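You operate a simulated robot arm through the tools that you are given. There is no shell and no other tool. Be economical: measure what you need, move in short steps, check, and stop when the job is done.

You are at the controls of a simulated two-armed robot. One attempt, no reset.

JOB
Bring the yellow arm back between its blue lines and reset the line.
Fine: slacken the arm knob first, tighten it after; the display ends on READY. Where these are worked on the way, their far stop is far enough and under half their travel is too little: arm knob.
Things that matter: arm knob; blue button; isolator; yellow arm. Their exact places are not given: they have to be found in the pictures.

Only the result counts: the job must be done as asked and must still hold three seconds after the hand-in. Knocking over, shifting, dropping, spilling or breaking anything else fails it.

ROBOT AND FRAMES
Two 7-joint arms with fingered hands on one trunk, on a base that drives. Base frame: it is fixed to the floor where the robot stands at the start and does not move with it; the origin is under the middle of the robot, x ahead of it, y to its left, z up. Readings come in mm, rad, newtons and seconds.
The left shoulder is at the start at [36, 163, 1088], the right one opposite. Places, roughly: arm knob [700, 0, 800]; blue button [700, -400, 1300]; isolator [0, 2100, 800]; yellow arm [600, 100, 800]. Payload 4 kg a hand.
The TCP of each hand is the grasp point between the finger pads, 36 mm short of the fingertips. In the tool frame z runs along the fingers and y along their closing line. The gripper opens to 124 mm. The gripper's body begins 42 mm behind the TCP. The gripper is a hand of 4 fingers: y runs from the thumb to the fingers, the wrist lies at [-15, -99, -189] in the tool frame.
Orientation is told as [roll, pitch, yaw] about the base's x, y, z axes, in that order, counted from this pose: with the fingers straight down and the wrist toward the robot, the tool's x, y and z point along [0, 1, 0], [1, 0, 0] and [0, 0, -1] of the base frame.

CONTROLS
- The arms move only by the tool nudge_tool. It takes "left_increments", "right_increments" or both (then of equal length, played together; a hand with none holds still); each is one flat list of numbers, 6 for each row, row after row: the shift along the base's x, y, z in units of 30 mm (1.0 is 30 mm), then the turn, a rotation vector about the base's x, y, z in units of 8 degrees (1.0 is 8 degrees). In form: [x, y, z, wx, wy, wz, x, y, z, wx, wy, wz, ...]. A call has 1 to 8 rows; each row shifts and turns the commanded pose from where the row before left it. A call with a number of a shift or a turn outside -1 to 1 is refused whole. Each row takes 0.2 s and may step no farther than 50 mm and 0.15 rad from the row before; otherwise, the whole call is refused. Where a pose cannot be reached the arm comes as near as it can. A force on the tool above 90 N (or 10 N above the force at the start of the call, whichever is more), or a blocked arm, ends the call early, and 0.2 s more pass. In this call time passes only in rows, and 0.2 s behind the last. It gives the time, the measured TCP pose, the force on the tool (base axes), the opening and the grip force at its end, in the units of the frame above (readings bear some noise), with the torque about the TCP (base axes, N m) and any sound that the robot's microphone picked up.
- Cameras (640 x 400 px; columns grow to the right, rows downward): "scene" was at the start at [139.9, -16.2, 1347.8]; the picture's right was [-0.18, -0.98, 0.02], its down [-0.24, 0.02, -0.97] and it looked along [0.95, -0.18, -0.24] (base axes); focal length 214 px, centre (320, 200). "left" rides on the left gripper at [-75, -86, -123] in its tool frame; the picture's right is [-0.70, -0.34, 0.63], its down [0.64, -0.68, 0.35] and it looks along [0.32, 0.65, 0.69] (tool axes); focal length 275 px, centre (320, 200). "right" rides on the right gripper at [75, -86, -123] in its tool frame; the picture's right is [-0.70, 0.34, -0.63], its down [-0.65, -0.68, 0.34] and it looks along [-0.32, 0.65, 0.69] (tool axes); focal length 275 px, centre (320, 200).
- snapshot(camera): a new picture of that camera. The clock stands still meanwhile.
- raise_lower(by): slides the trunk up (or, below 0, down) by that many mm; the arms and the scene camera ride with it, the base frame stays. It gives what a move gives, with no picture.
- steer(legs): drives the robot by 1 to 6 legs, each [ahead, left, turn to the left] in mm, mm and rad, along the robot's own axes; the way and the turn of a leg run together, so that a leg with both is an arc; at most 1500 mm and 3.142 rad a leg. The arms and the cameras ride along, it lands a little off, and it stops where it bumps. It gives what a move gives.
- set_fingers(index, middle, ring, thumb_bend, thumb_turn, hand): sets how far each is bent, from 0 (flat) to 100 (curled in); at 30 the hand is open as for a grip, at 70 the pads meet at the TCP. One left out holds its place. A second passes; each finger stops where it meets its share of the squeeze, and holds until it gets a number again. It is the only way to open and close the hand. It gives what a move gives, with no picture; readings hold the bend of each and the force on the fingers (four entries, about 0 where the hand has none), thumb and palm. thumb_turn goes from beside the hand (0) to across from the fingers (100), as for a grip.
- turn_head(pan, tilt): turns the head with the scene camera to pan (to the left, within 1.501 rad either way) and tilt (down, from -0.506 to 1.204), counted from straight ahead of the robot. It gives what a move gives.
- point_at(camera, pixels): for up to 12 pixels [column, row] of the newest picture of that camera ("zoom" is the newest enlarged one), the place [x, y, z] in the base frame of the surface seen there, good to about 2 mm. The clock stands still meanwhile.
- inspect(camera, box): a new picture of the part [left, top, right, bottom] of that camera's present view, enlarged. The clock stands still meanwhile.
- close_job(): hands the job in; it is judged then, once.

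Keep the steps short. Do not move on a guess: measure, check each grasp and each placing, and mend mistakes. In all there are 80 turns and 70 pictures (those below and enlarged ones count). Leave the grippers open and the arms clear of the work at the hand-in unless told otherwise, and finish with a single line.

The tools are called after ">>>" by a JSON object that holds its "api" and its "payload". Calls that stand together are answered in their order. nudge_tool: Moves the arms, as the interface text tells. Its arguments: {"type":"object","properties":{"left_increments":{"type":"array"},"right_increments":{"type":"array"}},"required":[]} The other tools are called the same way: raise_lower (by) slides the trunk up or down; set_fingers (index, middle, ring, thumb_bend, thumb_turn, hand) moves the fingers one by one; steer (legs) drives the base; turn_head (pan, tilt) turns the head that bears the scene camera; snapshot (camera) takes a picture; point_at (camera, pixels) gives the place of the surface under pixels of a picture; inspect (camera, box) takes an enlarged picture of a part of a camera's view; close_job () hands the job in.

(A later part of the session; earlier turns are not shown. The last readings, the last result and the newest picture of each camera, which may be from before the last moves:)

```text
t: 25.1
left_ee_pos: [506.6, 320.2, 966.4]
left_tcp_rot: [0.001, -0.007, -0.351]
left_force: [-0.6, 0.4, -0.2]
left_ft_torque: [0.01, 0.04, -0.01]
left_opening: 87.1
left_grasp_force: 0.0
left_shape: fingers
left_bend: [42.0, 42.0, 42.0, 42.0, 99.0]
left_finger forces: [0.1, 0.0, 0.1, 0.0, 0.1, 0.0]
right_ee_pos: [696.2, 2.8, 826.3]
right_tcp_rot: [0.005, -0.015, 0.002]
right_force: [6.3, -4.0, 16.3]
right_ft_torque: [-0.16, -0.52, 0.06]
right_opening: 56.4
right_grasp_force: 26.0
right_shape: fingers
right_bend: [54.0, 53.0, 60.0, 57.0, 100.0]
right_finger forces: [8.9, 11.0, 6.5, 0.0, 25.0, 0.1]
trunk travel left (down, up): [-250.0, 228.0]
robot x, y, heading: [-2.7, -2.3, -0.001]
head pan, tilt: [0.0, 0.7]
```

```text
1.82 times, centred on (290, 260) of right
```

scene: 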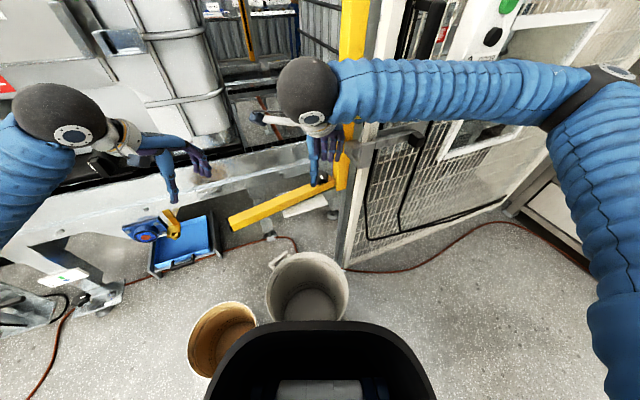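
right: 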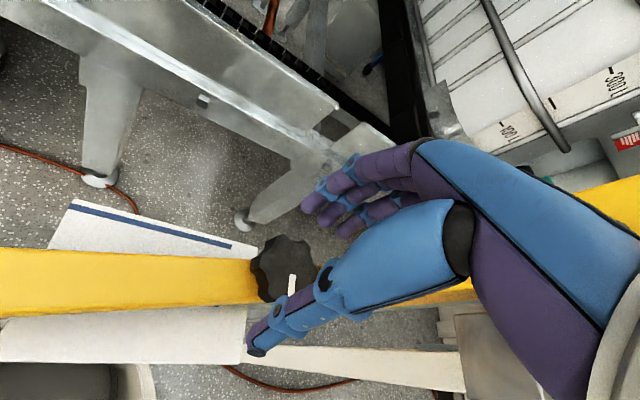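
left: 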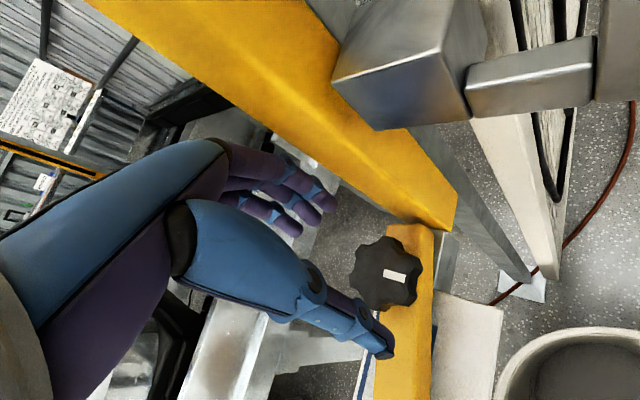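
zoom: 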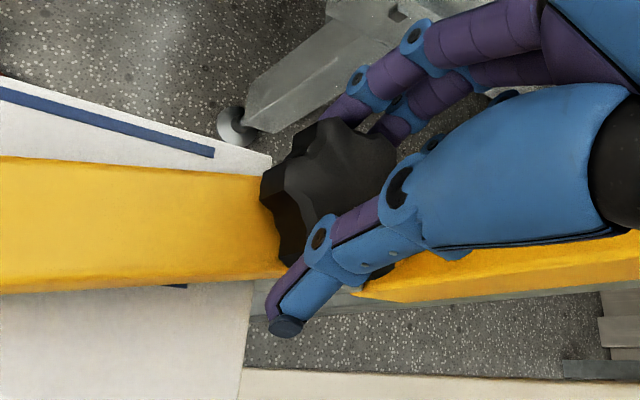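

The hand did not go down the last 6 mm though the tool force was nil, and the left hand reading shifted: the forearm probably rests on the door bracket. I open, raise the trunk 150 mm, and look at the forearm while lowering the hand again.

>>> {"api": "set_fingers", "payload": {"hand": "right", "index": 43, "middle": 43, "ring": 43, "thumb_bend": 43}}

>>> {"api": "raise_lower", "payload": {"by": 180}}

>>> {"api": "nudge_tool", "payload": {"right_increments": [0, 0, -0.9, 0, 0, 0, 0, 0, -0.9, 0, 0, 0, 0, 0, -0.9, 0, 0, 0, 0, 0, -0.9, 0, 0, 0]}}

>>> {"api": "snapshot", "payload": {"camera": "scene"}}

```text
t: 26.1
left_ee_pos: [505.5, 321.3, 967.1]
left_tcp_rot: [-0.001, -0.007, -0.348]
left_force: [-0.8, 0.4, 0.1]
left_ft_torque: [-0.02, -0.01, -0.02]
left_opening: 87.0
left_grasp_force: 0.0
left_shape: fingers
left_bend: [42.0, 42.0, 42.0, 42.0, 99.0]
left_finger forces: [0.1, 0.0, 0.0, 0.1, 0.0, 0.0]
right_ee_pos: [695.1, 1.1, 825.4]
right_tcp_rot: [0.006, -0.012, -0.001]
right_force: [0.4, -0.2, -0.1]
right_ft_torque: [0.01, 0.03, -0.02]
right_opening: 83.4
right_grasp_force: 0.1
right_shape: fingers
right_bend: [43.0, 43.0, 43.0, 43.0, 99.0]
right_finger forces: [0.0, 0.0, 0.1, 0.0, 0.0, 0.0]
trunk travel left (down, up): [-250.0, 228.0]
robot x, y, heading: [1.4, -2.9, 0.003]
head pan, tilt: [0.0, 0.7]
```

```text
t: 28.1
left_ee_pos: [511.9, 319.0, 1143.1]
left_tcp_rot: [0.001, 0.001, -0.348]
left_force: [0.6, -0.2, 0.7]
left_ft_torque: [-0.03, -0.03, 0.0]
left_opening: 86.9
left_grasp_force: 0.1
left_shape: fingers
left_bend: [42.0, 42.0, 42.0, 42.0, 99.0]
left_finger forces: [0.1, 0.0, 0.1, 0.1, 0.0, 0.0]
right_ee_pos: [697.3, 0.7, 993.4]
right_tcp_rot: [-0.001, 0.004, 0.001]
right_force: [0.4, 0.0, 0.3]
right_ft_torque: [0.0, 0.03, -0.01]
right_opening: 83.5
right_grasp_force: 0.0
right_shape: fingers
right_bend: [43.0, 43.0, 43.0, 43.0, 99.0]
right_finger forces: [0.1, 0.0, 0.1, 0.0, 0.1, 0.0]
trunk travel left (down, up): [-430.0, 48.0]
robot x, y, heading: [-0.9, 1.2, -0.001]
head pan, tilt: [0.0, 0.7]
```

```text
t: 29.1
left_ee_pos: [512.4, 319.3, 1144.1]
left_tcp_rot: [0.0, -0.001, -0.351]
left_force: [0.0, -0.5, -0.3]
left_ft_torque: [0.05, 0.01, -0.02]
left_opening: 86.8
left_grasp_force: 0.0
left_shape: fingers
left_bend: [42.0, 42.0, 42.0, 42.0, 99.0]
left_finger forces: [0.0, 0.0, 0.0, 0.1, 0.0, 0.0]
right_ee_pos: [698.2, -0.1, 886.1]
right_tcp_rot: [0.002, 0.002, -0.001]
right_force: [0.2, -0.6, 0.4]
right_ft_torque: [0.02, -0.02, 0.04]
right_opening: 83.6
right_grasp_force: 0.1
right_shape: fingers
right_bend: [43.0, 43.0, 43.0, 43.0, 99.0]
right_finger forces: [0.0, 0.1, 0.0, 0.0, 0.1, 0.1]
trunk travel left (down, up): [-430.0, 48.0]
robot x, y, heading: [-2.6, 3.0, 0.004]
head pan, tilt: [0.0, 0.7]
```

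```text
39 pictures are left
```

scene: 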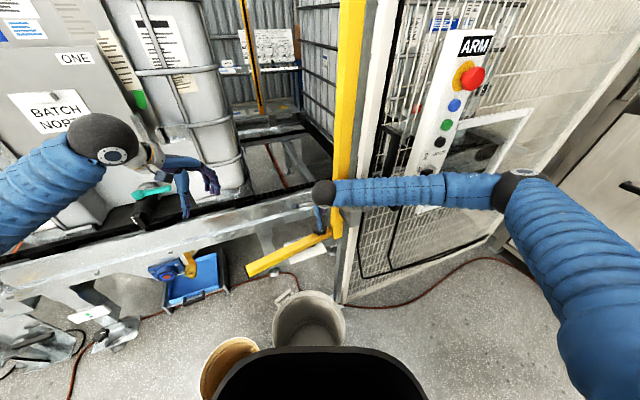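

I measure where the forearm lies relative to the bracket.

>>> {"api": "point_at", "payload": {"camera": "scene", "pixels": [[325, 193], [360, 192], [400, 190], [440, 190], [490, 195], [360, 206], [400, 205]]}}

```text
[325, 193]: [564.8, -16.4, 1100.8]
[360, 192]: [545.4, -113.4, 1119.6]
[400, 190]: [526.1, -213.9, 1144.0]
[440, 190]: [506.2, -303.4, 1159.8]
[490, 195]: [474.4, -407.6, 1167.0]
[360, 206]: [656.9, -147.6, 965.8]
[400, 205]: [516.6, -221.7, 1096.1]
```

Forearm clears the bracket in x and z now. I lower to TCP z≈819.

>>> {"api": "nudge_tool", "payload": {"right_increments": [0, 0, -0.6, 0, 0, 0, 0, 0, -0.6, 0, 0, 0, 0, 0, -0.6, 0, 0, 0, -0.04, 0, -0.4, 0, 0, 0]}}

>>> {"api": "inspect", "payload": {"camera": "right", "box": [160, 150, 420, 370]}}

```text
t: 30.1
left_ee_pos: [511.9, 318.4, 1143.5]
left_tcp_rot: [0.001, -0.001, -0.35]
left_force: [0.1, 0.2, 0.5]
left_ft_torque: [-0.01, 0.03, 0.01]
left_opening: 86.8
left_grasp_force: 0.1
left_shape: fingers
left_bend: [42.0, 42.0, 42.0, 42.0, 99.0]
left_finger forces: [0.1, 0.0, 0.0, 0.0, 0.1, 0.0]
right_ee_pos: [696.5, 0.1, 820.8]
right_tcp_rot: [0.002, 0.0, -0.002]
right_force: [0.4, -0.4, 0.2]
right_ft_torque: [-0.02, 0.01, 0.01]
right_opening: 83.5
right_grasp_force: 0.1
right_shape: fingers
right_bend: [43.0, 43.0, 43.0, 43.0, 99.0]
right_finger forces: [0.0, 0.0, 0.1, 0.0, 0.1, 0.0]
trunk travel left (down, up): [-430.0, 48.0]
robot x, y, heading: [-1.2, 1.1, -0.0]
head pan, tilt: [0.0, 0.7]
```

```text
1.82 times, centred on (290, 260) of right
```

zoom: 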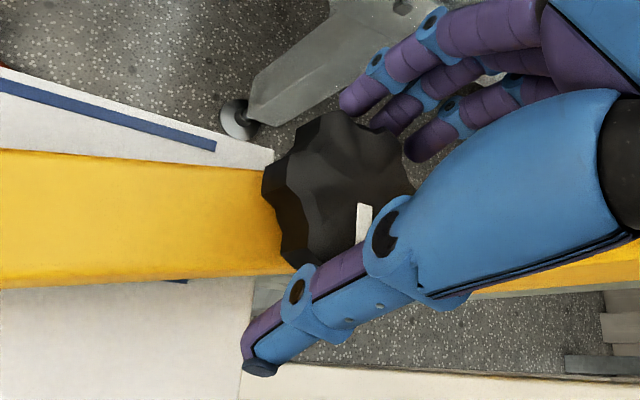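

No lean any more. I close on the knob and turn counter-clockwise 40° in one call.

>>> {"api": "set_fingers", "payload": {"hand": "right", "index": 68, "middle": 68, "ring": 62, "thumb_bend": 68}}

>>> {"api": "nudge_tool", "payload": {"right_increments": [0, 0, 0, 0, 0, 0.8, 0, 0, 0, 0, 0, 0.8, 0, 0, 0, 0, 0, 0.8, 0, 0, 0, 0, 0, 0.8, 0, 0, 0, 0, 0, 0.8]}}

>>> {"api": "inspect", "payload": {"camera": "right", "box": [160, 150, 420, 370]}}

```text
t: 31.1
left_ee_pos: [510.1, 317.7, 1144.4]
left_tcp_rot: [0.001, -0.001, -0.349]
left_force: [-1.1, 0.6, 0.1]
left_ft_torque: [0.01, 0.02, 0.04]
left_opening: 87.1
left_grasp_force: 0.1
left_shape: fingers
left_bend: [42.0, 42.0, 42.0, 42.0, 99.0]
left_finger forces: [0.1, 0.0, 0.0, 0.0, 0.1, 0.0]
right_ee_pos: [695.7, 0.7, 821.6]
right_tcp_rot: [0.001, -0.003, -0.002]
right_force: [-2.8, -2.3, 12.0]
right_ft_torque: [-0.1, -0.33, -0.05]
right_opening: 59.8
right_grasp_force: 27.4
right_shape: fingers
right_bend: [54.0, 54.0, 60.0, 56.0, 100.0]
right_finger forces: [11.0, 11.5, 2.4, 0.1, 30.1, 0.0]
trunk travel left (down, up): [-430.0, 48.0]
robot x, y, heading: [0.5, 4.1, -0.002]
head pan, tilt: [0.0, 0.7]
```

```text
t: 32.2
left_ee_pos: [506.2, 323.8, 1146.7]
left_tcp_rot: [-0.001, -0.006, -0.347]
left_force: [0.3, 0.0, -0.1]
left_ft_torque: [0.01, 0.01, 0.0]
left_opening: 87.0
left_grasp_force: 0.1
left_shape: fingers
left_bend: [42.0, 42.0, 42.0, 42.0, 99.0]
left_finger forces: [0.0, 0.0, 0.1, 0.0, 0.1, 0.1]
right_ee_pos: [693.6, 7.1, 828.3]
right_tcp_rot: [-0.002, -0.004, 0.566]
right_force: [6.5, -23.4, -0.1]
right_ft_torque: [-0.57, -0.15, -0.14]
right_opening: 50.7
right_grasp_force: 23.6
right_shape: fingers
right_bend: [59.0, 55.0, 58.0, 56.0, 100.0]
right_finger forces: [5.0, 8.3, 12.1, 0.0, 22.8, 0.1]
trunk travel left (down, up): [-430.0, 48.0]
robot x, y, heading: [-1.3, -2.3, 0.001]
head pan, tilt: [0.0, 0.7]
```

```text
1.82 times, centred on (290, 260) of right
```

zoom: 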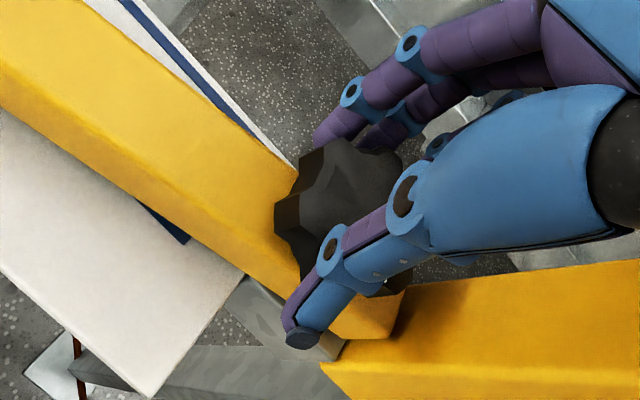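

Turned to yaw 32°; something upstream leans a bit again (TCP shifted +7 in y). I open and check how far the knob mark moved.

>>> {"api": "set_fingers", "payload": {"hand": "right", "index": 42, "middle": 42, "ring": 42, "thumb_bend": 42}}

>>> {"api": "snapshot", "payload": {"camera": "right"}}

>>> {"api": "inspect", "payload": {"camera": "scene", "box": [270, 140, 410, 260]}}

```text
t: 33.2
left_ee_pos: [505.1, 324.5, 1144.3]
left_tcp_rot: [-0.003, -0.005, -0.35]
left_force: [0.5, 1.2, -0.2]
left_ft_torque: [-0.03, 0.04, -0.04]
left_opening: 87.0
left_grasp_force: 0.1
left_shape: fingers
left_bend: [42.0, 42.0, 42.0, 42.0, 99.0]
left_finger forces: [0.1, 0.1, 0.1, 0.0, 0.1, 0.1]
right_ee_pos: [693.0, 6.7, 826.1]
right_tcp_rot: [-0.003, -0.005, 0.563]
right_force: [0.1, 0.6, 1.0]
right_ft_torque: [0.03, 0.01, 0.01]
right_opening: 86.5
right_grasp_force: 0.1
right_shape: fingers
right_bend: [42.0, 42.0, 42.0, 42.0, 99.0]
right_finger forces: [0.0, 0.1, 0.1, 0.0, 0.0, 0.1]
trunk travel left (down, up): [-430.0, 48.0]
robot x, y, heading: [0.6, 0.8, -0.002]
head pan, tilt: [0.0, 0.7]
```

```text
36 pictures are left
```

right: 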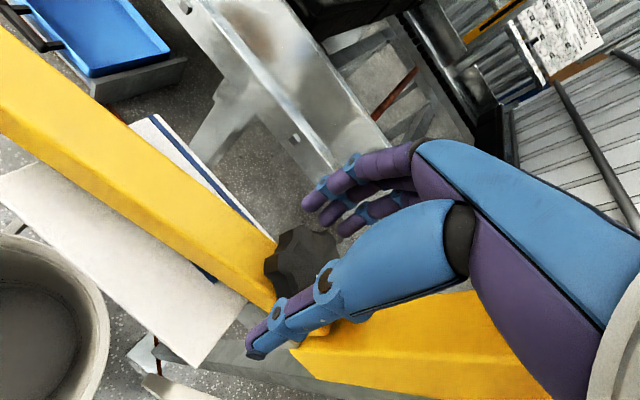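

```text
3.33 times, centred on (340, 200) of scene
```

zoom: 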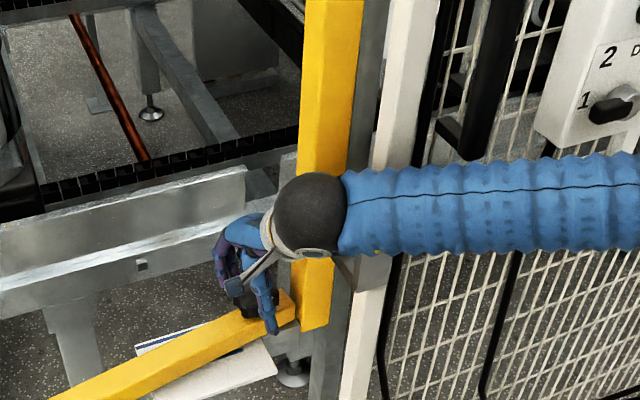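

The mark is hidden by the thumb. I lift the hand straight up and return it to yaw 0, then look at the mark.

>>> {"api": "nudge_tool", "payload": {"right_increments": [0, 0, 0.9, 0, 0, 0, 0, 0, 0.9, 0, 0, 0, 0, 0, 0.5, 0, 0, -0.8, 0, 0, 0, 0, 0, -0.8, 0, 0, 0, 0, 0, -0.8, 0, 0, 0, 0, 0, -0.8, 0, 0, 0, 0, 0, -0.8]}}

>>> {"api": "inspect", "payload": {"camera": "right", "box": [160, 180, 400, 370]}}

>>> {"api": "turn_head", "payload": {"pan": 0.1, "tilt": 1.0}}

>>> {"api": "snapshot", "payload": {"camera": "scene"}}

>>> {"api": "point_at", "payload": {"camera": "zoom", "pixels": [[320, 300], [300, 220]]}}

```text
t: 34.9
left_ee_pos: [512.0, 318.8, 1144.0]
left_tcp_rot: [-0.001, 0.001, -0.349]
left_force: [-0.7, -0.1, -0.9]
left_ft_torque: [0.0, -0.01, -0.01]
left_opening: 87.3
left_grasp_force: 0.0
left_shape: fingers
left_bend: [42.0, 42.0, 42.0, 42.0, 99.0]
left_finger forces: [0.0, 0.1, 0.0, 0.1, 0.1, 0.1]
right_ee_pos: [696.3, 1.8, 889.2]
right_tcp_rot: [0.003, 0.002, -0.002]
right_force: [-0.1, -0.2, 0.1]
right_ft_torque: [-0.02, -0.01, 0.01]
right_opening: 86.8
right_grasp_force: 0.1
right_shape: fingers
right_bend: [42.0, 42.0, 42.0, 42.0, 99.0]
right_finger forces: [0.0, 0.0, 0.1, 0.0, 0.0, 0.0]
trunk travel left (down, up): [-430.0, 48.0]
robot x, y, heading: [1.4, -1.8, -0.002]
head pan, tilt: [0.0, 0.7]
```

```text
2.11 times, centred on (280, 275) of right
```

zoom: 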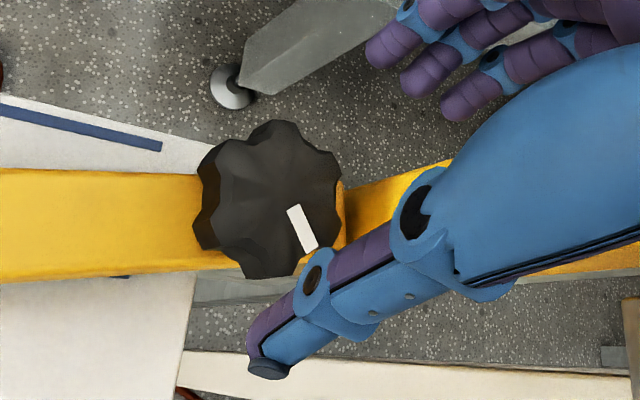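

```text
t: 35.6
left_ee_pos: [511.3, 319.5, 1144.4]
left_tcp_rot: [0.0, 0.0, -0.349]
left_force: [-0.4, -0.3, -0.5]
left_ft_torque: [-0.03, -0.01, 0.0]
left_opening: 86.9
left_grasp_force: 0.0
left_shape: fingers
left_bend: [42.0, 42.0, 42.0, 42.0, 99.0]
left_finger forces: [0.1, 0.0, 0.0, 0.0, 0.1, 0.0]
right_ee_pos: [695.9, 0.7, 889.1]
right_tcp_rot: [0.001, 0.0, -0.001]
right_force: [-0.6, -0.5, -0.2]
right_ft_torque: [-0.04, 0.0, 0.01]
right_opening: 86.8
right_grasp_force: 0.1
right_shape: fingers
right_bend: [42.0, 42.0, 42.0, 42.0, 99.0]
right_finger forces: [0.0, 0.0, 0.1, 0.0, 0.0, 0.0]
trunk travel left (down, up): [-430.0, 48.0]
robot x, y, heading: [-0.3, 1.7, 0.002]
head pan, tilt: [0.099, 1.0]
```

```text
33 pictures are left
```

scene: 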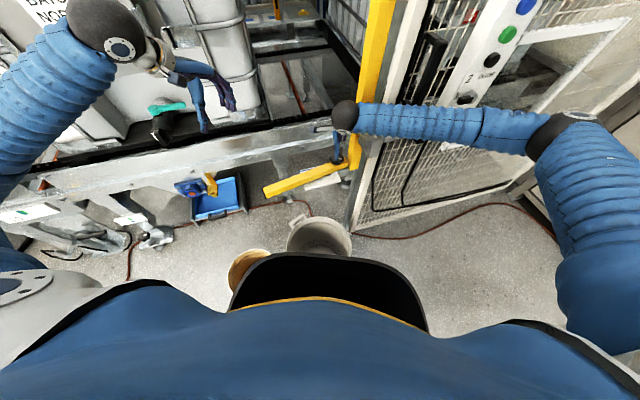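

```text
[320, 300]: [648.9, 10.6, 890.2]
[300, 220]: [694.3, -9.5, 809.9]
```

>>> {"api": "point_at", "payload": {"camera": "zoom", "pixels": [[293, 208], [312, 248], [270, 200], [303, 229]]}}

```text
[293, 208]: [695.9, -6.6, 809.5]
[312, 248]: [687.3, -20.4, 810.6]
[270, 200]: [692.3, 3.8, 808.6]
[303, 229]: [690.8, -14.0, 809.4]
```

The mark has turned about +35° counter-clockwise, so the grip works. For the next stroke I raise the trunk 45 mm more for elbow clearance, tuck the ring finger slightly, go to yaw −10° and regrip.

>>> {"api": "raise_lower", "payload": {"by": 45}}

>>> {"api": "set_fingers", "payload": {"hand": "right", "index": 43, "middle": 43, "ring": 46, "thumb_bend": 42}}

>>> {"api": "nudge_tool", "payload": {"right_increments": [0.03, 0, -0.8, 0, 0, -0.6, 0, 0, -0.8, 0, 0, -0.6, 0, 0, -0.8, 0, 0, 0, 0, 0, -0.8, 0, 0, 0, 0, 0, -0.5, 0, 0, 0]}}

```text
t: 36.5
left_ee_pos: [510.7, 317.9, 1187.9]
left_tcp_rot: [-0.001, 0.0, -0.349]
left_force: [-0.1, 0.6, -0.7]
left_ft_torque: [-0.03, -0.03, -0.01]
left_opening: 87.2
left_grasp_force: 0.1
left_shape: fingers
left_bend: [42.0, 42.0, 42.0, 42.0, 99.0]
left_finger forces: [0.0, 0.1, 0.0, 0.1, 0.0, 0.0]
right_ee_pos: [696.6, 1.0, 933.5]
right_tcp_rot: [0.001, -0.001, -0.003]
right_force: [0.4, 0.6, 0.4]
right_ft_torque: [0.0, 0.01, 0.04]
right_opening: 87.1
right_grasp_force: 0.1
right_shape: fingers
right_bend: [42.0, 42.0, 42.0, 42.0, 99.0]
right_finger forces: [0.0, 0.1, 0.0, 0.0, 0.0, 0.0]
trunk travel left (down, up): [-475.0, 3.0]
robot x, y, heading: [-1.8, 2.1, 0.002]
head pan, tilt: [0.099, 1.0]
```

```text
t: 37.5
left_ee_pos: [511.1, 319.4, 1189.2]
left_tcp_rot: [0.0, 0.0, -0.347]
left_force: [-0.8, 0.3, 0.4]
left_ft_torque: [0.03, -0.02, -0.01]
left_opening: 87.1
left_grasp_force: 0.0
left_shape: fingers
left_bend: [42.0, 42.0, 42.0, 42.0, 99.0]
left_finger forces: [0.0, 0.0, 0.0, 0.0, 0.0, 0.0]
right_ee_pos: [696.1, 0.0, 934.9]
right_tcp_rot: [0.0, 0.0, -0.001]
right_force: [-0.7, 0.6, 0.2]
right_ft_torque: [0.01, 0.0, 0.01]
right_opening: 85.6
right_grasp_force: 0.0
right_shape: fingers
right_bend: [43.0, 43.0, 46.0, 42.0, 99.0]
right_finger forces: [0.1, 0.0, 0.1, 0.0, 0.0, 0.0]
trunk travel left (down, up): [-475.0, 3.0]
robot x, y, heading: [-2.8, -2.6, 0.005]
head pan, tilt: [0.099, 1.0]
```

```text
t: 38.7
left_ee_pos: [510.5, 319.5, 1189.1]
left_tcp_rot: [0.0, -0.002, -0.349]
left_force: [0.9, 0.7, -0.2]
left_ft_torque: [0.01, 0.02, 0.01]
left_opening: 86.9
left_grasp_force: 0.1
left_shape: fingers
left_bend: [42.0, 42.0, 42.0, 42.0, 99.0]
left_finger forces: [0.1, 0.0, 0.0, 0.0, 0.1, 0.0]
right_ee_pos: [695.5, -0.0, 821.0]
right_tcp_rot: [0.0, 0.001, -0.166]
right_force: [0.4, 1.9, 0.9]
right_ft_torque: [-0.12, -0.04, 0.14]
right_opening: 85.5
right_grasp_force: 1.1
right_shape: fingers
right_bend: [43.0, 43.0, 46.0, 42.0, 99.0]
right_finger forces: [0.0, 0.0, 2.2, 0.0, 0.0, 0.0]
trunk travel left (down, up): [-475.0, 3.0]
robot x, y, heading: [2.7, 0.4, 0.001]
head pan, tilt: [0.099, 1.0]
```

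Down, ring just brushing. Close and turn +36°.

>>> {"api": "set_fingers", "payload": {"hand": "right", "index": 68, "middle": 68, "ring": 62, "thumb_bend": 68}}

>>> {"api": "nudge_tool", "payload": {"right_increments": [0, 0, 0, 0, 0, 0.9, 0, 0, 0, 0, 0, 0.9, 0, 0, 0, 0, 0, 0.9, 0, 0, 0, 0, 0, 0.9, 0, 0, 0, 0, 0, 0.9]}}

>>> {"api": "set_fingers", "payload": {"hand": "right", "index": 42, "middle": 42, "ring": 46, "thumb_bend": 42}}

>>> {"api": "nudge_tool", "payload": {"right_increments": [0, 0, 0.8, 0, 0, 0, 0, 0, 0.8, 0, 0, 0, 0, 0, 0, 0, 0, -0.9, 0, 0, 0, 0, 0, -0.9, 0, 0, 0, 0, 0, -0.9, 0, 0, 0, 0, 0, -0.9, 0, 0, 0, 0, 0, -0.7]}}

>>> {"api": "inspect", "payload": {"camera": "right", "box": [160, 180, 400, 370]}}

```text
t: 39.7
left_ee_pos: [510.4, 319.2, 1188.8]
left_tcp_rot: [0.001, -0.001, -0.35]
left_force: [0.5, -0.5, -0.1]
left_ft_torque: [-0.01, 0.02, 0.01]
left_opening: 87.0
left_grasp_force: 0.0
left_shape: fingers
left_bend: [42.0, 42.0, 42.0, 42.0, 99.0]
left_finger forces: [0.0, 0.0, 0.0, 0.0, 0.0, 0.0]
right_ee_pos: [695.2, -1.2, 823.0]
right_tcp_rot: [0.001, 0.001, -0.168]
right_force: [0.1, 1.0, 11.3]
right_ft_torque: [-0.25, -0.39, 0.14]
right_opening: 58.7
right_grasp_force: 29.5
right_shape: fingers
right_bend: [54.0, 54.0, 60.0, 56.0, 100.0]
right_finger forces: [11.1, 12.8, 5.9, 0.0, 29.2, 0.1]
trunk travel left (down, up): [-475.0, 3.0]
robot x, y, heading: [-5.3, 1.6, -0.0]
head pan, tilt: [0.099, 1.0]
```

```text
t: 40.9
left_ee_pos: [509.8, 319.4, 1189.0]
left_tcp_rot: [-0.001, -0.001, -0.349]
left_force: [-0.6, -0.6, -0.4]
left_ft_torque: [0.0, 0.0, 0.01]
left_opening: 87.2
left_grasp_force: 0.1
left_shape: fingers
left_bend: [42.0, 42.0, 42.0, 42.0, 99.0]
left_finger forces: [0.1, 0.0, 0.0, 0.0, 0.1, 0.0]
right_ee_pos: [696.9, -0.5, 823.1]
right_tcp_rot: [-0.002, 0.001, 0.46]
right_force: [-1.4, -23.3, -1.1]
right_ft_torque: [-0.39, -0.36, -0.18]
right_opening: 57.9
right_grasp_force: 27.9
right_shape: fingers
right_bend: [55.0, 54.0, 60.0, 56.0, 100.0]
right_finger forces: [8.2, 11.0, 7.4, 0.1, 28.5, 0.0]
trunk travel left (down, up): [-475.0, 3.0]
robot x, y, heading: [-0.2, -1.7, -0.001]
head pan, tilt: [0.099, 1.0]
```

```text
t: 41.9
left_ee_pos: [510.9, 320.7, 1189.5]
left_tcp_rot: [0.002, 0.0, -0.348]
left_force: [0.4, -0.8, 1.1]
left_ft_torque: [0.0, -0.03, 0.01]
left_opening: 86.9
left_grasp_force: 0.1
left_shape: fingers
left_bend: [42.0, 42.0, 42.0, 42.0, 99.0]
left_finger forces: [0.0, 0.0, 0.0, 0.1, 0.0, 0.0]
right_ee_pos: [696.0, 1.2, 822.4]
right_tcp_rot: [0.001, 0.0, 0.46]
right_force: [0.2, -0.2, 0.4]
right_ft_torque: [-0.01, -0.01, 0.01]
right_opening: 86.5
right_grasp_force: 0.0
right_shape: fingers
right_bend: [42.0, 42.0, 46.0, 42.0, 99.0]
right_finger forces: [0.0, 0.1, 0.0, 0.0, 0.0, 0.0]
trunk travel left (down, up): [-475.0, 3.0]
robot x, y, heading: [0.3, -0.9, 0.001]
head pan, tilt: [0.099, 1.0]
```

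```text
t: 43.5
left_ee_pos: [511.2, 318.7, 1188.4]
left_tcp_rot: [0.001, 0.0, -0.35]
left_force: [-1.2, -0.5, 0.3]
left_ft_torque: [-0.01, -0.01, -0.01]
left_opening: 86.9
left_grasp_force: 0.1
left_shape: fingers
left_bend: [42.0, 42.0, 42.0, 42.0, 99.0]
left_finger forces: [0.1, 0.1, 0.1, 0.0, 0.1, 0.1]
right_ee_pos: [696.5, 0.5, 871.4]
right_tcp_rot: [0.003, 0.0, -0.144]
right_force: [-0.4, -0.1, 0.3]
right_ft_torque: [0.04, 0.0, 0.03]
right_opening: 86.7
right_grasp_force: 0.2
right_shape: fingers
right_bend: [42.0, 42.0, 46.0, 42.0, 99.0]
right_finger forces: [0.1, 0.0, 0.0, 0.0, 0.0, 0.0]
trunk travel left (down, up): [-475.0, 3.0]
robot x, y, heading: [-1.4, -1.8, -0.0]
head pan, tilt: [0.099, 1.0]
```

```text
2.11 times, centred on (280, 275) of right
```

zoom: 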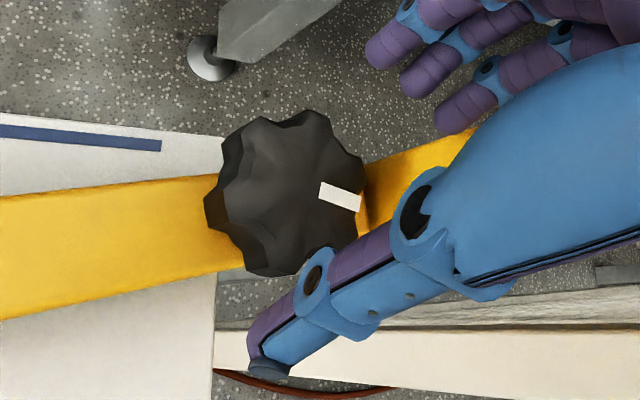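

No lean this time, and the mark advanced about another 36° (now ~71°). I repeat the stroke.

>>> {"api": "nudge_tool", "payload": {"right_increments": [0, 0, -0.8, 0, 0, 0, 0, 0, -0.85, 0, 0, 0]}}

>>> {"api": "set_fingers", "payload": {"hand": "right", "index": 68, "middle": 68, "ring": 62, "thumb_bend": 68}}

>>> {"api": "nudge_tool", "payload": {"right_increments": [0, 0, 0, 0, 0, 0.9, 0, 0, 0, 0, 0, 0.9, 0, 0, 0, 0, 0, 0.9, 0, 0, 0, 0, 0, 0.9, 0, 0, 0, 0, 0, 0.9]}}

>>> {"api": "set_fingers", "payload": {"hand": "right", "index": 42, "middle": 42, "ring": 46, "thumb_bend": 42}}

>>> {"api": "nudge_tool", "payload": {"right_increments": [0, 0, 0.8, 0, 0, 0, 0, 0, 0.8, 0, 0, 0, 0, 0, 0, 0, 0, -0.9, 0, 0, 0, 0, 0, -0.9, 0, 0, 0, 0, 0, -0.9, 0, 0, 0, 0, 0, -0.9, 0, 0, 0, 0, 0, -0.7]}}

>>> {"api": "inspect", "payload": {"camera": "right", "box": [160, 180, 400, 370]}}

>>> {"api": "point_at", "payload": {"camera": "zoom", "pixels": [[325, 188], [358, 202]]}}

```text
t: 44.1
left_ee_pos: [511.0, 320.4, 1188.6]
left_tcp_rot: [0.0, 0.001, -0.349]
left_force: [-0.2, 0.3, -0.2]
left_ft_torque: [-0.03, 0.02, -0.04]
left_opening: 87.3
left_grasp_force: 0.0
left_shape: fingers
left_bend: [42.0, 42.0, 42.0, 42.0, 99.0]
left_finger forces: [0.1, 0.0, 0.0, 0.0, 0.1, 0.1]
right_ee_pos: [695.6, 0.6, 822.1]
right_tcp_rot: [0.002, -0.001, -0.141]
right_force: [-0.2, -0.1, -0.5]
right_ft_torque: [0.0, 0.01, 0.01]
right_opening: 86.8
right_grasp_force: 0.2
right_shape: fingers
right_bend: [42.0, 42.0, 46.0, 42.0, 99.0]
right_finger forces: [0.0, 0.0, 0.0, 0.0, 0.0, 0.0]
trunk travel left (down, up): [-475.0, 3.0]
robot x, y, heading: [2.3, 2.3, -0.005]
head pan, tilt: [0.099, 1.0]
```

```text
t: 45.1
left_ee_pos: [510.9, 318.8, 1189.0]
left_tcp_rot: [-0.001, 0.001, -0.349]
left_force: [0.3, -0.3, 0.3]
left_ft_torque: [-0.01, -0.01, 0.02]
left_opening: 87.0
left_grasp_force: 0.1
left_shape: fingers
left_bend: [42.0, 42.0, 42.0, 42.0, 99.0]
left_finger forces: [0.0, 0.0, 0.0, 0.0, 0.0, 0.0]
right_ee_pos: [696.1, 0.2, 823.5]
right_tcp_rot: [0.002, -0.003, -0.141]
right_force: [-4.3, -3.0, 11.4]
right_ft_torque: [-0.16, -0.36, -0.06]
right_opening: 58.3
right_grasp_force: 26.8
right_shape: fingers
right_bend: [54.0, 54.0, 60.0, 56.0, 100.0]
right_finger forces: [10.3, 11.9, 2.3, 0.0, 29.6, 0.1]
trunk travel left (down, up): [-475.0, 3.0]
robot x, y, heading: [1.3, 3.3, 0.002]
head pan, tilt: [0.099, 1.0]
```

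```text
t: 46.3
left_ee_pos: [508.5, 322.3, 1190.1]
left_tcp_rot: [-0.002, -0.004, -0.347]
left_force: [0.2, 0.3, -1.4]
left_ft_torque: [0.01, 0.03, 0.0]
left_opening: 87.0
left_grasp_force: 0.1
left_shape: fingers
left_bend: [42.0, 42.0, 42.0, 42.0, 99.0]
left_finger forces: [0.0, 0.0, 0.0, 0.0, 0.0, 0.0]
right_ee_pos: [693.5, 2.7, 824.2]
right_tcp_rot: [-0.001, -0.002, 0.491]
right_force: [2.5, -22.2, 0.9]
right_ft_torque: [-0.58, -0.44, -0.83]
right_opening: 52.5
right_grasp_force: 29.5
right_shape: fingers
right_bend: [56.0, 55.0, 60.0, 57.0, 97.0]
right_finger forces: [6.8, 14.5, 11.7, 0.0, 27.2, 0.0]
trunk travel left (down, up): [-475.0, 3.0]
robot x, y, heading: [3.3, 0.4, -0.003]
head pan, tilt: [0.099, 1.0]
```

```text
t: 47.3
left_ee_pos: [509.5, 322.4, 1190.7]
left_tcp_rot: [-0.001, -0.002, -0.349]
left_force: [-0.2, -0.3, -0.4]
left_ft_torque: [-0.04, 0.01, 0.0]
left_opening: 87.0
left_grasp_force: 0.0
left_shape: fingers
left_bend: [42.0, 42.0, 42.0, 42.0, 99.0]
left_finger forces: [0.2, 0.0, 0.0, 0.0, 0.0, 0.1]
right_ee_pos: [694.9, 2.6, 822.6]
right_tcp_rot: [-0.002, 0.0, 0.491]
right_force: [-1.6, 0.1, -0.1]
right_ft_torque: [0.01, 0.0, -0.01]
right_opening: 86.6
right_grasp_force: 0.1
right_shape: fingers
right_bend: [42.0, 42.0, 46.0, 42.0, 100.0]
right_finger forces: [0.1, 0.1, 0.1, 0.0, 0.0, 0.0]
trunk travel left (down, up): [-475.0, 3.0]
robot x, y, heading: [-1.5, 3.3, -0.004]
head pan, tilt: [0.099, 1.0]
```

```text
t: 48.9
left_ee_pos: [511.5, 319.5, 1189.2]
left_tcp_rot: [0.0, 0.0, -0.35]
left_force: [0.3, 0.2, -1.0]
left_ft_torque: [-0.01, -0.02, 0.02]
left_opening: 86.8
left_grasp_force: 0.1
left_shape: fingers
left_bend: [42.0, 42.0, 42.0, 42.0, 99.0]
left_finger forces: [0.0, 0.0, 0.0, 0.0, 0.0, 0.0]
right_ee_pos: [696.3, -0.3, 869.9]
right_tcp_rot: [0.001, 0.001, -0.115]
right_force: [-0.1, -0.3, 0.0]
right_ft_torque: [0.02, 0.03, -0.04]
right_opening: 86.5
right_grasp_force: 0.0
right_shape: fingers
right_bend: [42.0, 42.0, 46.0, 42.0, 100.0]
right_finger forces: [0.1, 0.0, 0.0, 0.1, 0.1, 0.1]
trunk travel left (down, up): [-475.0, 3.0]
robot x, y, heading: [2.3, -0.7, -0.001]
head pan, tilt: [0.099, 1.0]
```

```text
2.11 times, centred on (280, 275) of right
```

zoom: 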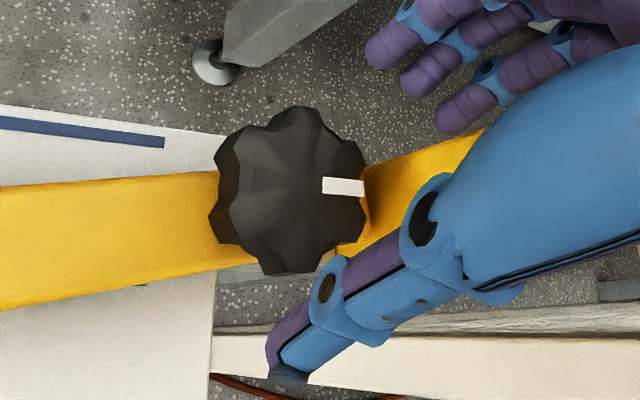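

```text
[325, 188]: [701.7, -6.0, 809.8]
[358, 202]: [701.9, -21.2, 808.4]
```

The third stroke only moved ~15° before the torque rose and the grip slipped: the knob is at its far stop (~90°), slackened. Now the left hand: go above the yellow arm at about (561,210), yaw 0, to straddle it.

>>> {"api": "nudge_tool", "payload": {"left_increments": [0.2, -0.45, -1, 0, 0, 0.3, 0.2, -0.45, -1, 0, 0, 0.3, 0.2, -0.45, -1, 0, 0, 0.3, 0.2, -0.45, -1, 0, 0, 0.3, 0.2, -0.45, -1, 0, 0, 0.3, 0.2, -0.45, -1, 0, 0, 0.3, 0.2, -0.45, -1, 0, 0, 0.3, 0.26, -0.45, -1, 0, 0, 0.4]}}

>>> {"api": "nudge_tool", "payload": {"left_increments": [0, 0, -0.9, 0, 0, 0, 0, 0, -0.9, 0, 0, 0, 0, 0, -0.5, 0, 0, 0]}}

>>> {"api": "snapshot", "payload": {"camera": "left"}}

>>> {"api": "turn_head", "payload": {"pan": 0.2, "tilt": 0.9}}

>>> {"api": "snapshot", "payload": {"camera": "scene"}}

```text
t: 50.7
left_ee_pos: [560.9, 210.3, 948.7]
left_tcp_rot: [0.001, 0.001, 0.002]
left_force: [-0.1, 0.6, 0.5]
left_ft_torque: [-0.01, -0.02, 0.02]
left_opening: 87.1
left_grasp_force: 0.0
left_shape: fingers
left_bend: [42.0, 42.0, 42.0, 42.0, 99.0]
left_finger forces: [0.0, 0.1, 0.0, 0.0, 0.0, 0.0]
right_ee_pos: [697.3, -0.0, 868.3]
right_tcp_rot: [0.001, 0.0, -0.111]
right_force: [-0.8, 0.8, 0.7]
right_ft_torque: [0.02, 0.01, 0.04]
right_opening: 86.6
right_grasp_force: 0.1
right_shape: fingers
right_bend: [42.0, 42.0, 46.0, 42.0, 100.0]
right_finger forces: [0.0, 0.0, 0.0, 0.0, 0.0, 0.1]
trunk travel left (down, up): [-475.0, 3.0]
robot x, y, heading: [2.1, 0.4, 0.002]
head pan, tilt: [0.099, 1.0]
```

```text
t: 51.5
left_ee_pos: [560.4, 210.4, 877.7]
left_tcp_rot: [0.0, 0.0, 0.0]
left_force: [-0.1, 0.4, -0.8]
left_ft_torque: [0.02, -0.04, 0.03]
left_opening: 86.8
left_grasp_force: 0.1
left_shape: fingers
left_bend: [42.0, 42.0, 42.0, 42.0, 99.0]
left_finger forces: [0.0, 0.1, 0.0, 0.1, 0.1, 0.0]
right_ee_pos: [696.9, -0.4, 869.0]
right_tcp_rot: [-0.002, 0.001, -0.114]
right_force: [0.5, 0.6, -0.5]
right_ft_torque: [0.03, 0.02, 0.01]
right_opening: 86.5
right_grasp_force: 0.1
right_shape: fingers
right_bend: [42.0, 42.0, 46.0, 42.0, 100.0]
right_finger forces: [0.1, 0.0, 0.0, 0.0, 0.1, 0.0]
trunk travel left (down, up): [-475.0, 3.0]
robot x, y, heading: [0.4, -2.0, 0.0]
head pan, tilt: [0.099, 1.0]
```

```text
30 pictures are left
```

left: 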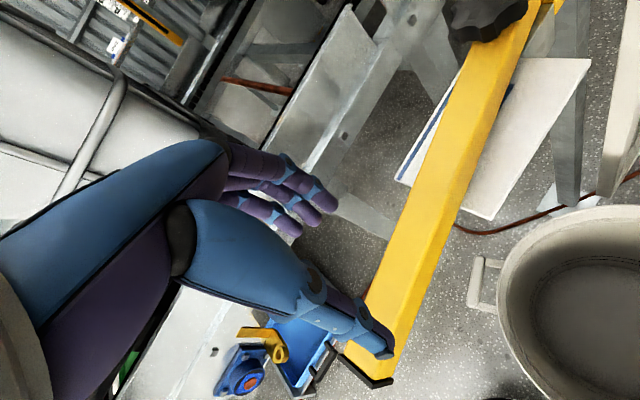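

```text
t: 52.2
left_ee_pos: [561.7, 209.5, 878.1]
left_tcp_rot: [-0.001, 0.001, 0.001]
left_force: [0.3, 0.4, 0.3]
left_ft_torque: [0.04, -0.03, 0.01]
left_opening: 87.1
left_grasp_force: 0.1
left_shape: fingers
left_bend: [42.0, 42.0, 42.0, 42.0, 99.0]
left_finger forces: [0.0, 0.0, 0.0, 0.0, 0.0, 0.0]
right_ee_pos: [695.6, -0.5, 869.2]
right_tcp_rot: [0.0, 0.0, -0.112]
right_force: [-0.1, -0.6, 0.1]
right_ft_torque: [0.02, -0.06, -0.03]
right_opening: 86.6
right_grasp_force: 0.0
right_shape: fingers
right_bend: [42.0, 42.0, 46.0, 42.0, 100.0]
right_finger forces: [0.0, 0.0, 0.0, 0.0, 0.0, 0.0]
trunk travel left (down, up): [-475.0, 3.0]
robot x, y, heading: [-4.1, 4.3, -0.003]
head pan, tilt: [0.201, 0.901]
```

```text
29 pictures are left
```

scene: 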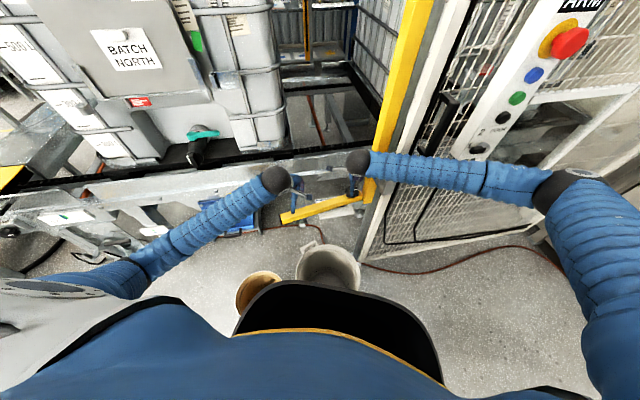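

Arm lies under the hand. I shift x +8 mm, turn yaw to +12° so both sides clear the arm edges, then lower to z≈797 watching forces.

>>> {"api": "nudge_tool", "payload": {"left_increments": [0.27, 0, 0, 0, 0, 0.75, 0, 0, -0.3, 0, 0, 0.75, 0, 0, -0.8, 0, 0, 0, 0, 0, -0.8, 0, 0, 0, 0, 0, -0.8, 0, 0, 0]}}

>>> {"api": "inspect", "payload": {"camera": "left", "box": [180, 130, 500, 400]}}

```text
t: 53.4
left_ee_pos: [567.8, 210.8, 799.8]
left_tcp_rot: [-0.002, 0.0, 0.211]
left_force: [0.3, -0.1, -0.8]
left_ft_torque: [0.02, -0.01, 0.0]
left_opening: 86.9
left_grasp_force: 0.0
left_shape: fingers
left_bend: [42.0, 42.0, 42.0, 42.0, 99.0]
left_finger forces: [0.0, 0.0, 0.1, 0.0, 0.1, 0.0]
right_ee_pos: [697.3, -0.2, 869.2]
right_tcp_rot: [0.002, 0.001, -0.113]
right_force: [-0.3, 1.7, -0.2]
right_ft_torque: [-0.04, 0.02, -0.01]
right_opening: 86.6
right_grasp_force: 0.0
right_shape: fingers
right_bend: [42.0, 42.0, 46.0, 42.0, 100.0]
right_finger forces: [0.0, 0.0, 0.1, 0.1, 0.1, 0.1]
trunk travel left (down, up): [-475.0, 3.0]
robot x, y, heading: [2.3, -1.4, 0.003]
head pan, tilt: [0.201, 0.901]
```

```text
1.48 times, centred on (340, 265) of left
```

zoom: 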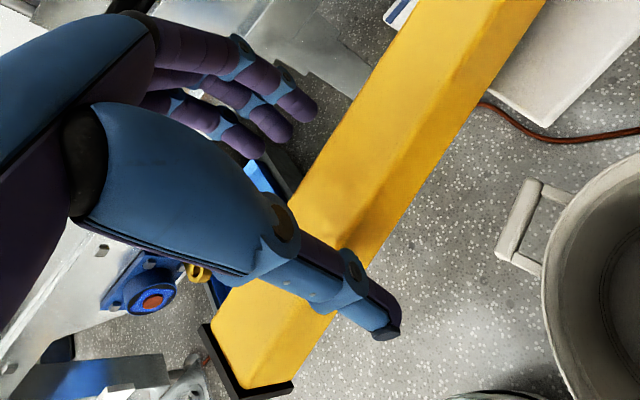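

Straddling the arm. I push toward +x in small steps.

>>> {"api": "nudge_tool", "payload": {"left_increments": [0.4, 0.15, 0, 0, 0, 0, 0.4, 0.15, 0, 0, 0, 0, 0.3, 0.15, 0, 0, 0, 0]}}

>>> {"api": "inspect", "payload": {"camera": "right", "box": [0, 130, 340, 370]}}

```text
t: 54.2
left_ee_pos: [601.9, 225.7, 799.2]
left_tcp_rot: [0.001, 0.002, 0.21]
left_force: [-1.5, -0.6, 0.3]
left_ft_torque: [-0.03, 0.04, -0.02]
left_opening: 89.6
left_grasp_force: 1.2
left_shape: fingers
left_bend: [42.0, 42.0, 42.0, 42.0, 99.0]
left_finger forces: [0.1, 0.0, 0.0, 0.0, 1.7, 0.0]
right_ee_pos: [696.2, 0.6, 869.2]
right_tcp_rot: [-0.001, -0.001, -0.111]
right_force: [-0.2, -0.3, 1.2]
right_ft_torque: [-0.01, -0.02, 0.02]
right_opening: 86.6
right_grasp_force: 0.0
right_shape: fingers
right_bend: [42.0, 42.0, 46.0, 42.0, 100.0]
right_finger forces: [0.0, 0.0, 0.0, 0.1, 0.0, 0.0]
trunk travel left (down, up): [-475.0, 3.0]
robot x, y, heading: [1.4, 1.3, 0.001]
head pan, tilt: [0.201, 0.901]
```

```text
1.67 times, centred on (170, 250) of right
```

zoom: 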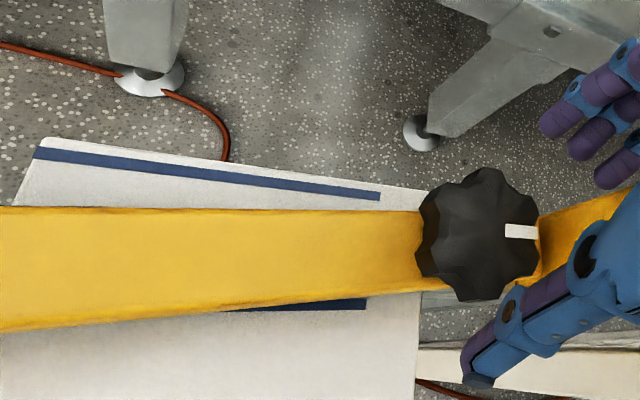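

Arm slides with only ~2 N. Near line still partly covered; I push ~15 mm more and check with measurements.

>>> {"api": "nudge_tool", "payload": {"left_increments": [0.25, 0.1, 0, 0, 0, 0, 0.25, 0.1, 0, 0, 0, 0]}}

>>> {"api": "inspect", "payload": {"camera": "right", "box": [0, 130, 340, 370]}}

>>> {"api": "point_at", "payload": {"camera": "zoom", "pixels": [[60, 155], [200, 175], [360, 195], [360, 304], [300, 307], [250, 308], [60, 212], [200, 212], [380, 214], [60, 300], [200, 290], [380, 280]]}}

```text
t: 54.8
left_ee_pos: [614.9, 230.9, 799.2]
left_tcp_rot: [0.0, 0.0, 0.209]
left_force: [-1.2, 0.9, 1.1]
left_ft_torque: [-0.02, 0.06, -0.04]
left_opening: 89.6
left_grasp_force: 1.0
left_shape: fingers
left_bend: [42.0, 42.0, 42.0, 42.0, 99.0]
left_finger forces: [0.0, 0.0, 0.0, 0.0, 1.5, 0.1]
right_ee_pos: [696.7, 0.5, 870.9]
right_tcp_rot: [0.001, 0.001, -0.112]
right_force: [-0.2, -1.3, 0.3]
right_ft_torque: [-0.01, 0.01, -0.02]
right_opening: 86.5
right_grasp_force: 0.1
right_shape: fingers
right_bend: [42.0, 42.0, 46.0, 42.0, 100.0]
right_finger forces: [0.0, 0.1, 0.0, 0.0, 0.0, 0.1]
trunk travel left (down, up): [-475.0, 3.0]
robot x, y, heading: [0.5, 1.1, 0.001]
head pan, tilt: [0.201, 0.901]
```

```text
1.67 times, centred on (170, 250) of right
```

zoom: 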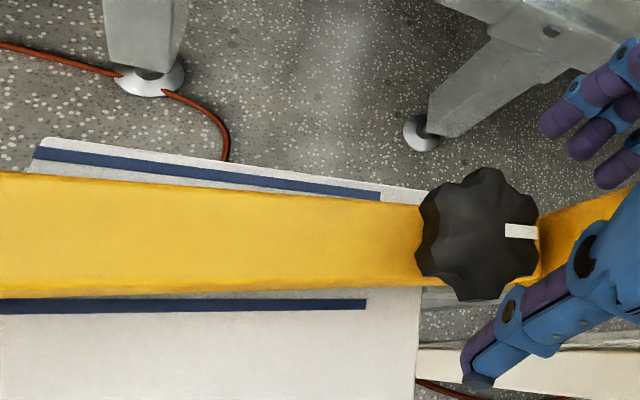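

```text
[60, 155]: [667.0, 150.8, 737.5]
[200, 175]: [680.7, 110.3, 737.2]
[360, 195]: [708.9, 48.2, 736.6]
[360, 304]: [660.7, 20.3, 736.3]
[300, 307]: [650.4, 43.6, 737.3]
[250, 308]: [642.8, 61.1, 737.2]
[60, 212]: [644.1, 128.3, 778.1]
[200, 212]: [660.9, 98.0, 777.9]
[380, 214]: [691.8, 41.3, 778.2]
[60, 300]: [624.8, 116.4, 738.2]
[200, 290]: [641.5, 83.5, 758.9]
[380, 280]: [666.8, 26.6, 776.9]
```

>>> {"api": "point_at", "payload": {"camera": "zoom", "pixels": [[20, 179], [100, 183], [200, 190], [300, 197], [400, 206], [20, 282], [100, 281], [200, 277], [300, 275], [400, 272]]}}

>>> {"api": "inspect", "payload": {"camera": "scene", "box": [260, 150, 400, 250]}}

```text
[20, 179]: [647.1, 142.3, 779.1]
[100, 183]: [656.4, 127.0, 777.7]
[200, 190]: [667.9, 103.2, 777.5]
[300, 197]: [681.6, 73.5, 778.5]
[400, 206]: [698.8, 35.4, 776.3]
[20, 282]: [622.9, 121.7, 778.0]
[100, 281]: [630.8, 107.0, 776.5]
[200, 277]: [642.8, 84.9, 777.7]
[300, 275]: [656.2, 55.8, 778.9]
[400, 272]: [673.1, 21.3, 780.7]
```

```text
4.00 times, centred on (330, 200) of scene
```

zoom: 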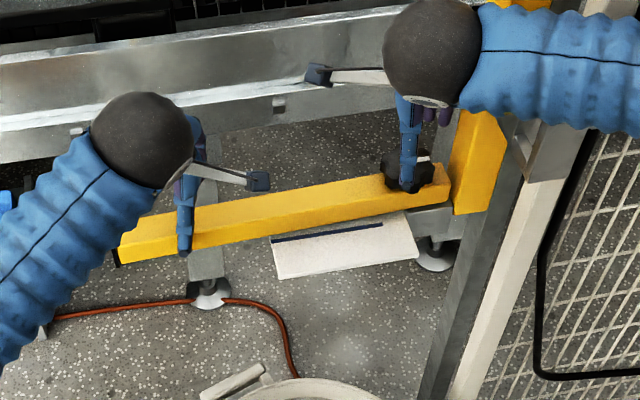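

Arm now at ~26.2°, lines at ~22.5°. About 16 mm more at the hand.

>>> {"api": "nudge_tool", "payload": {"left_increments": [0.25, 0.1, 0, 0, 0, 0, 0.25, 0.1, 0, 0, 0, 0]}}

>>> {"api": "inspect", "payload": {"camera": "right", "box": [0, 130, 340, 370]}}

>>> {"api": "point_at", "payload": {"camera": "zoom", "pixels": [[20, 162], [100, 169], [200, 180], [300, 190], [400, 201], [20, 262], [100, 264], [200, 265], [300, 267], [400, 269]]}}

```text
t: 55.4
left_ee_pos: [632.8, 237.6, 799.1]
left_tcp_rot: [0.001, 0.0, 0.21]
left_force: [-2.6, 0.3, 0.1]
left_ft_torque: [-0.01, 0.09, -0.04]
left_opening: 89.8
left_grasp_force: 0.4
left_shape: fingers
left_bend: [42.0, 42.0, 42.0, 42.0, 99.0]
left_finger forces: [0.0, 0.1, 0.0, 0.0, 1.4, 0.2]
right_ee_pos: [698.3, -0.1, 870.3]
right_tcp_rot: [0.001, -0.001, -0.114]
right_force: [-0.6, -0.5, -0.7]
right_ft_torque: [0.01, 0.04, 0.01]
right_opening: 86.6
right_grasp_force: 0.1
right_shape: fingers
right_bend: [42.0, 42.0, 46.0, 42.0, 100.0]
right_finger forces: [0.0, 0.0, 0.0, 0.0, 0.1, 0.0]
trunk travel left (down, up): [-475.0, 3.0]
robot x, y, heading: [1.0, -2.5, 0.0]
head pan, tilt: [0.201, 0.901]
```

```text
1.67 times, centred on (170, 250) of right
```

zoom: 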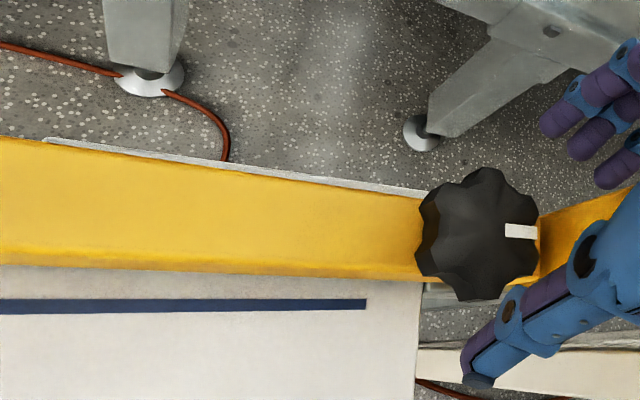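

```text
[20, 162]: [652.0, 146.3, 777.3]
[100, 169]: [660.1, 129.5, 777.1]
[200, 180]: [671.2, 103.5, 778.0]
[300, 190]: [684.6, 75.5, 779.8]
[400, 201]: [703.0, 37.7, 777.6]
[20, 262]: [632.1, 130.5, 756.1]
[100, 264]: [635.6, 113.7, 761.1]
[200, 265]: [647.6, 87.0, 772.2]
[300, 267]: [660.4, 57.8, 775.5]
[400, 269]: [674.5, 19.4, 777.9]
```

>>> {"api": "point_at", "payload": {"camera": "zoom", "pixels": [[40, 145], [130, 158], [220, 171], [310, 184], [400, 198], [40, 246], [130, 254], [220, 258], [310, 262], [400, 266]]}}

```text
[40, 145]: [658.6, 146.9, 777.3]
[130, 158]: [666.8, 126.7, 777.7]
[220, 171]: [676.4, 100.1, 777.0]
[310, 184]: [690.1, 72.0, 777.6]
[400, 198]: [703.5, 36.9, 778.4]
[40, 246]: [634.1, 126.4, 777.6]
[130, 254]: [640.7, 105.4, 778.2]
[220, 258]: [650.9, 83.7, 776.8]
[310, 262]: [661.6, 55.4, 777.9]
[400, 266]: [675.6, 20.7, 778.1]
```

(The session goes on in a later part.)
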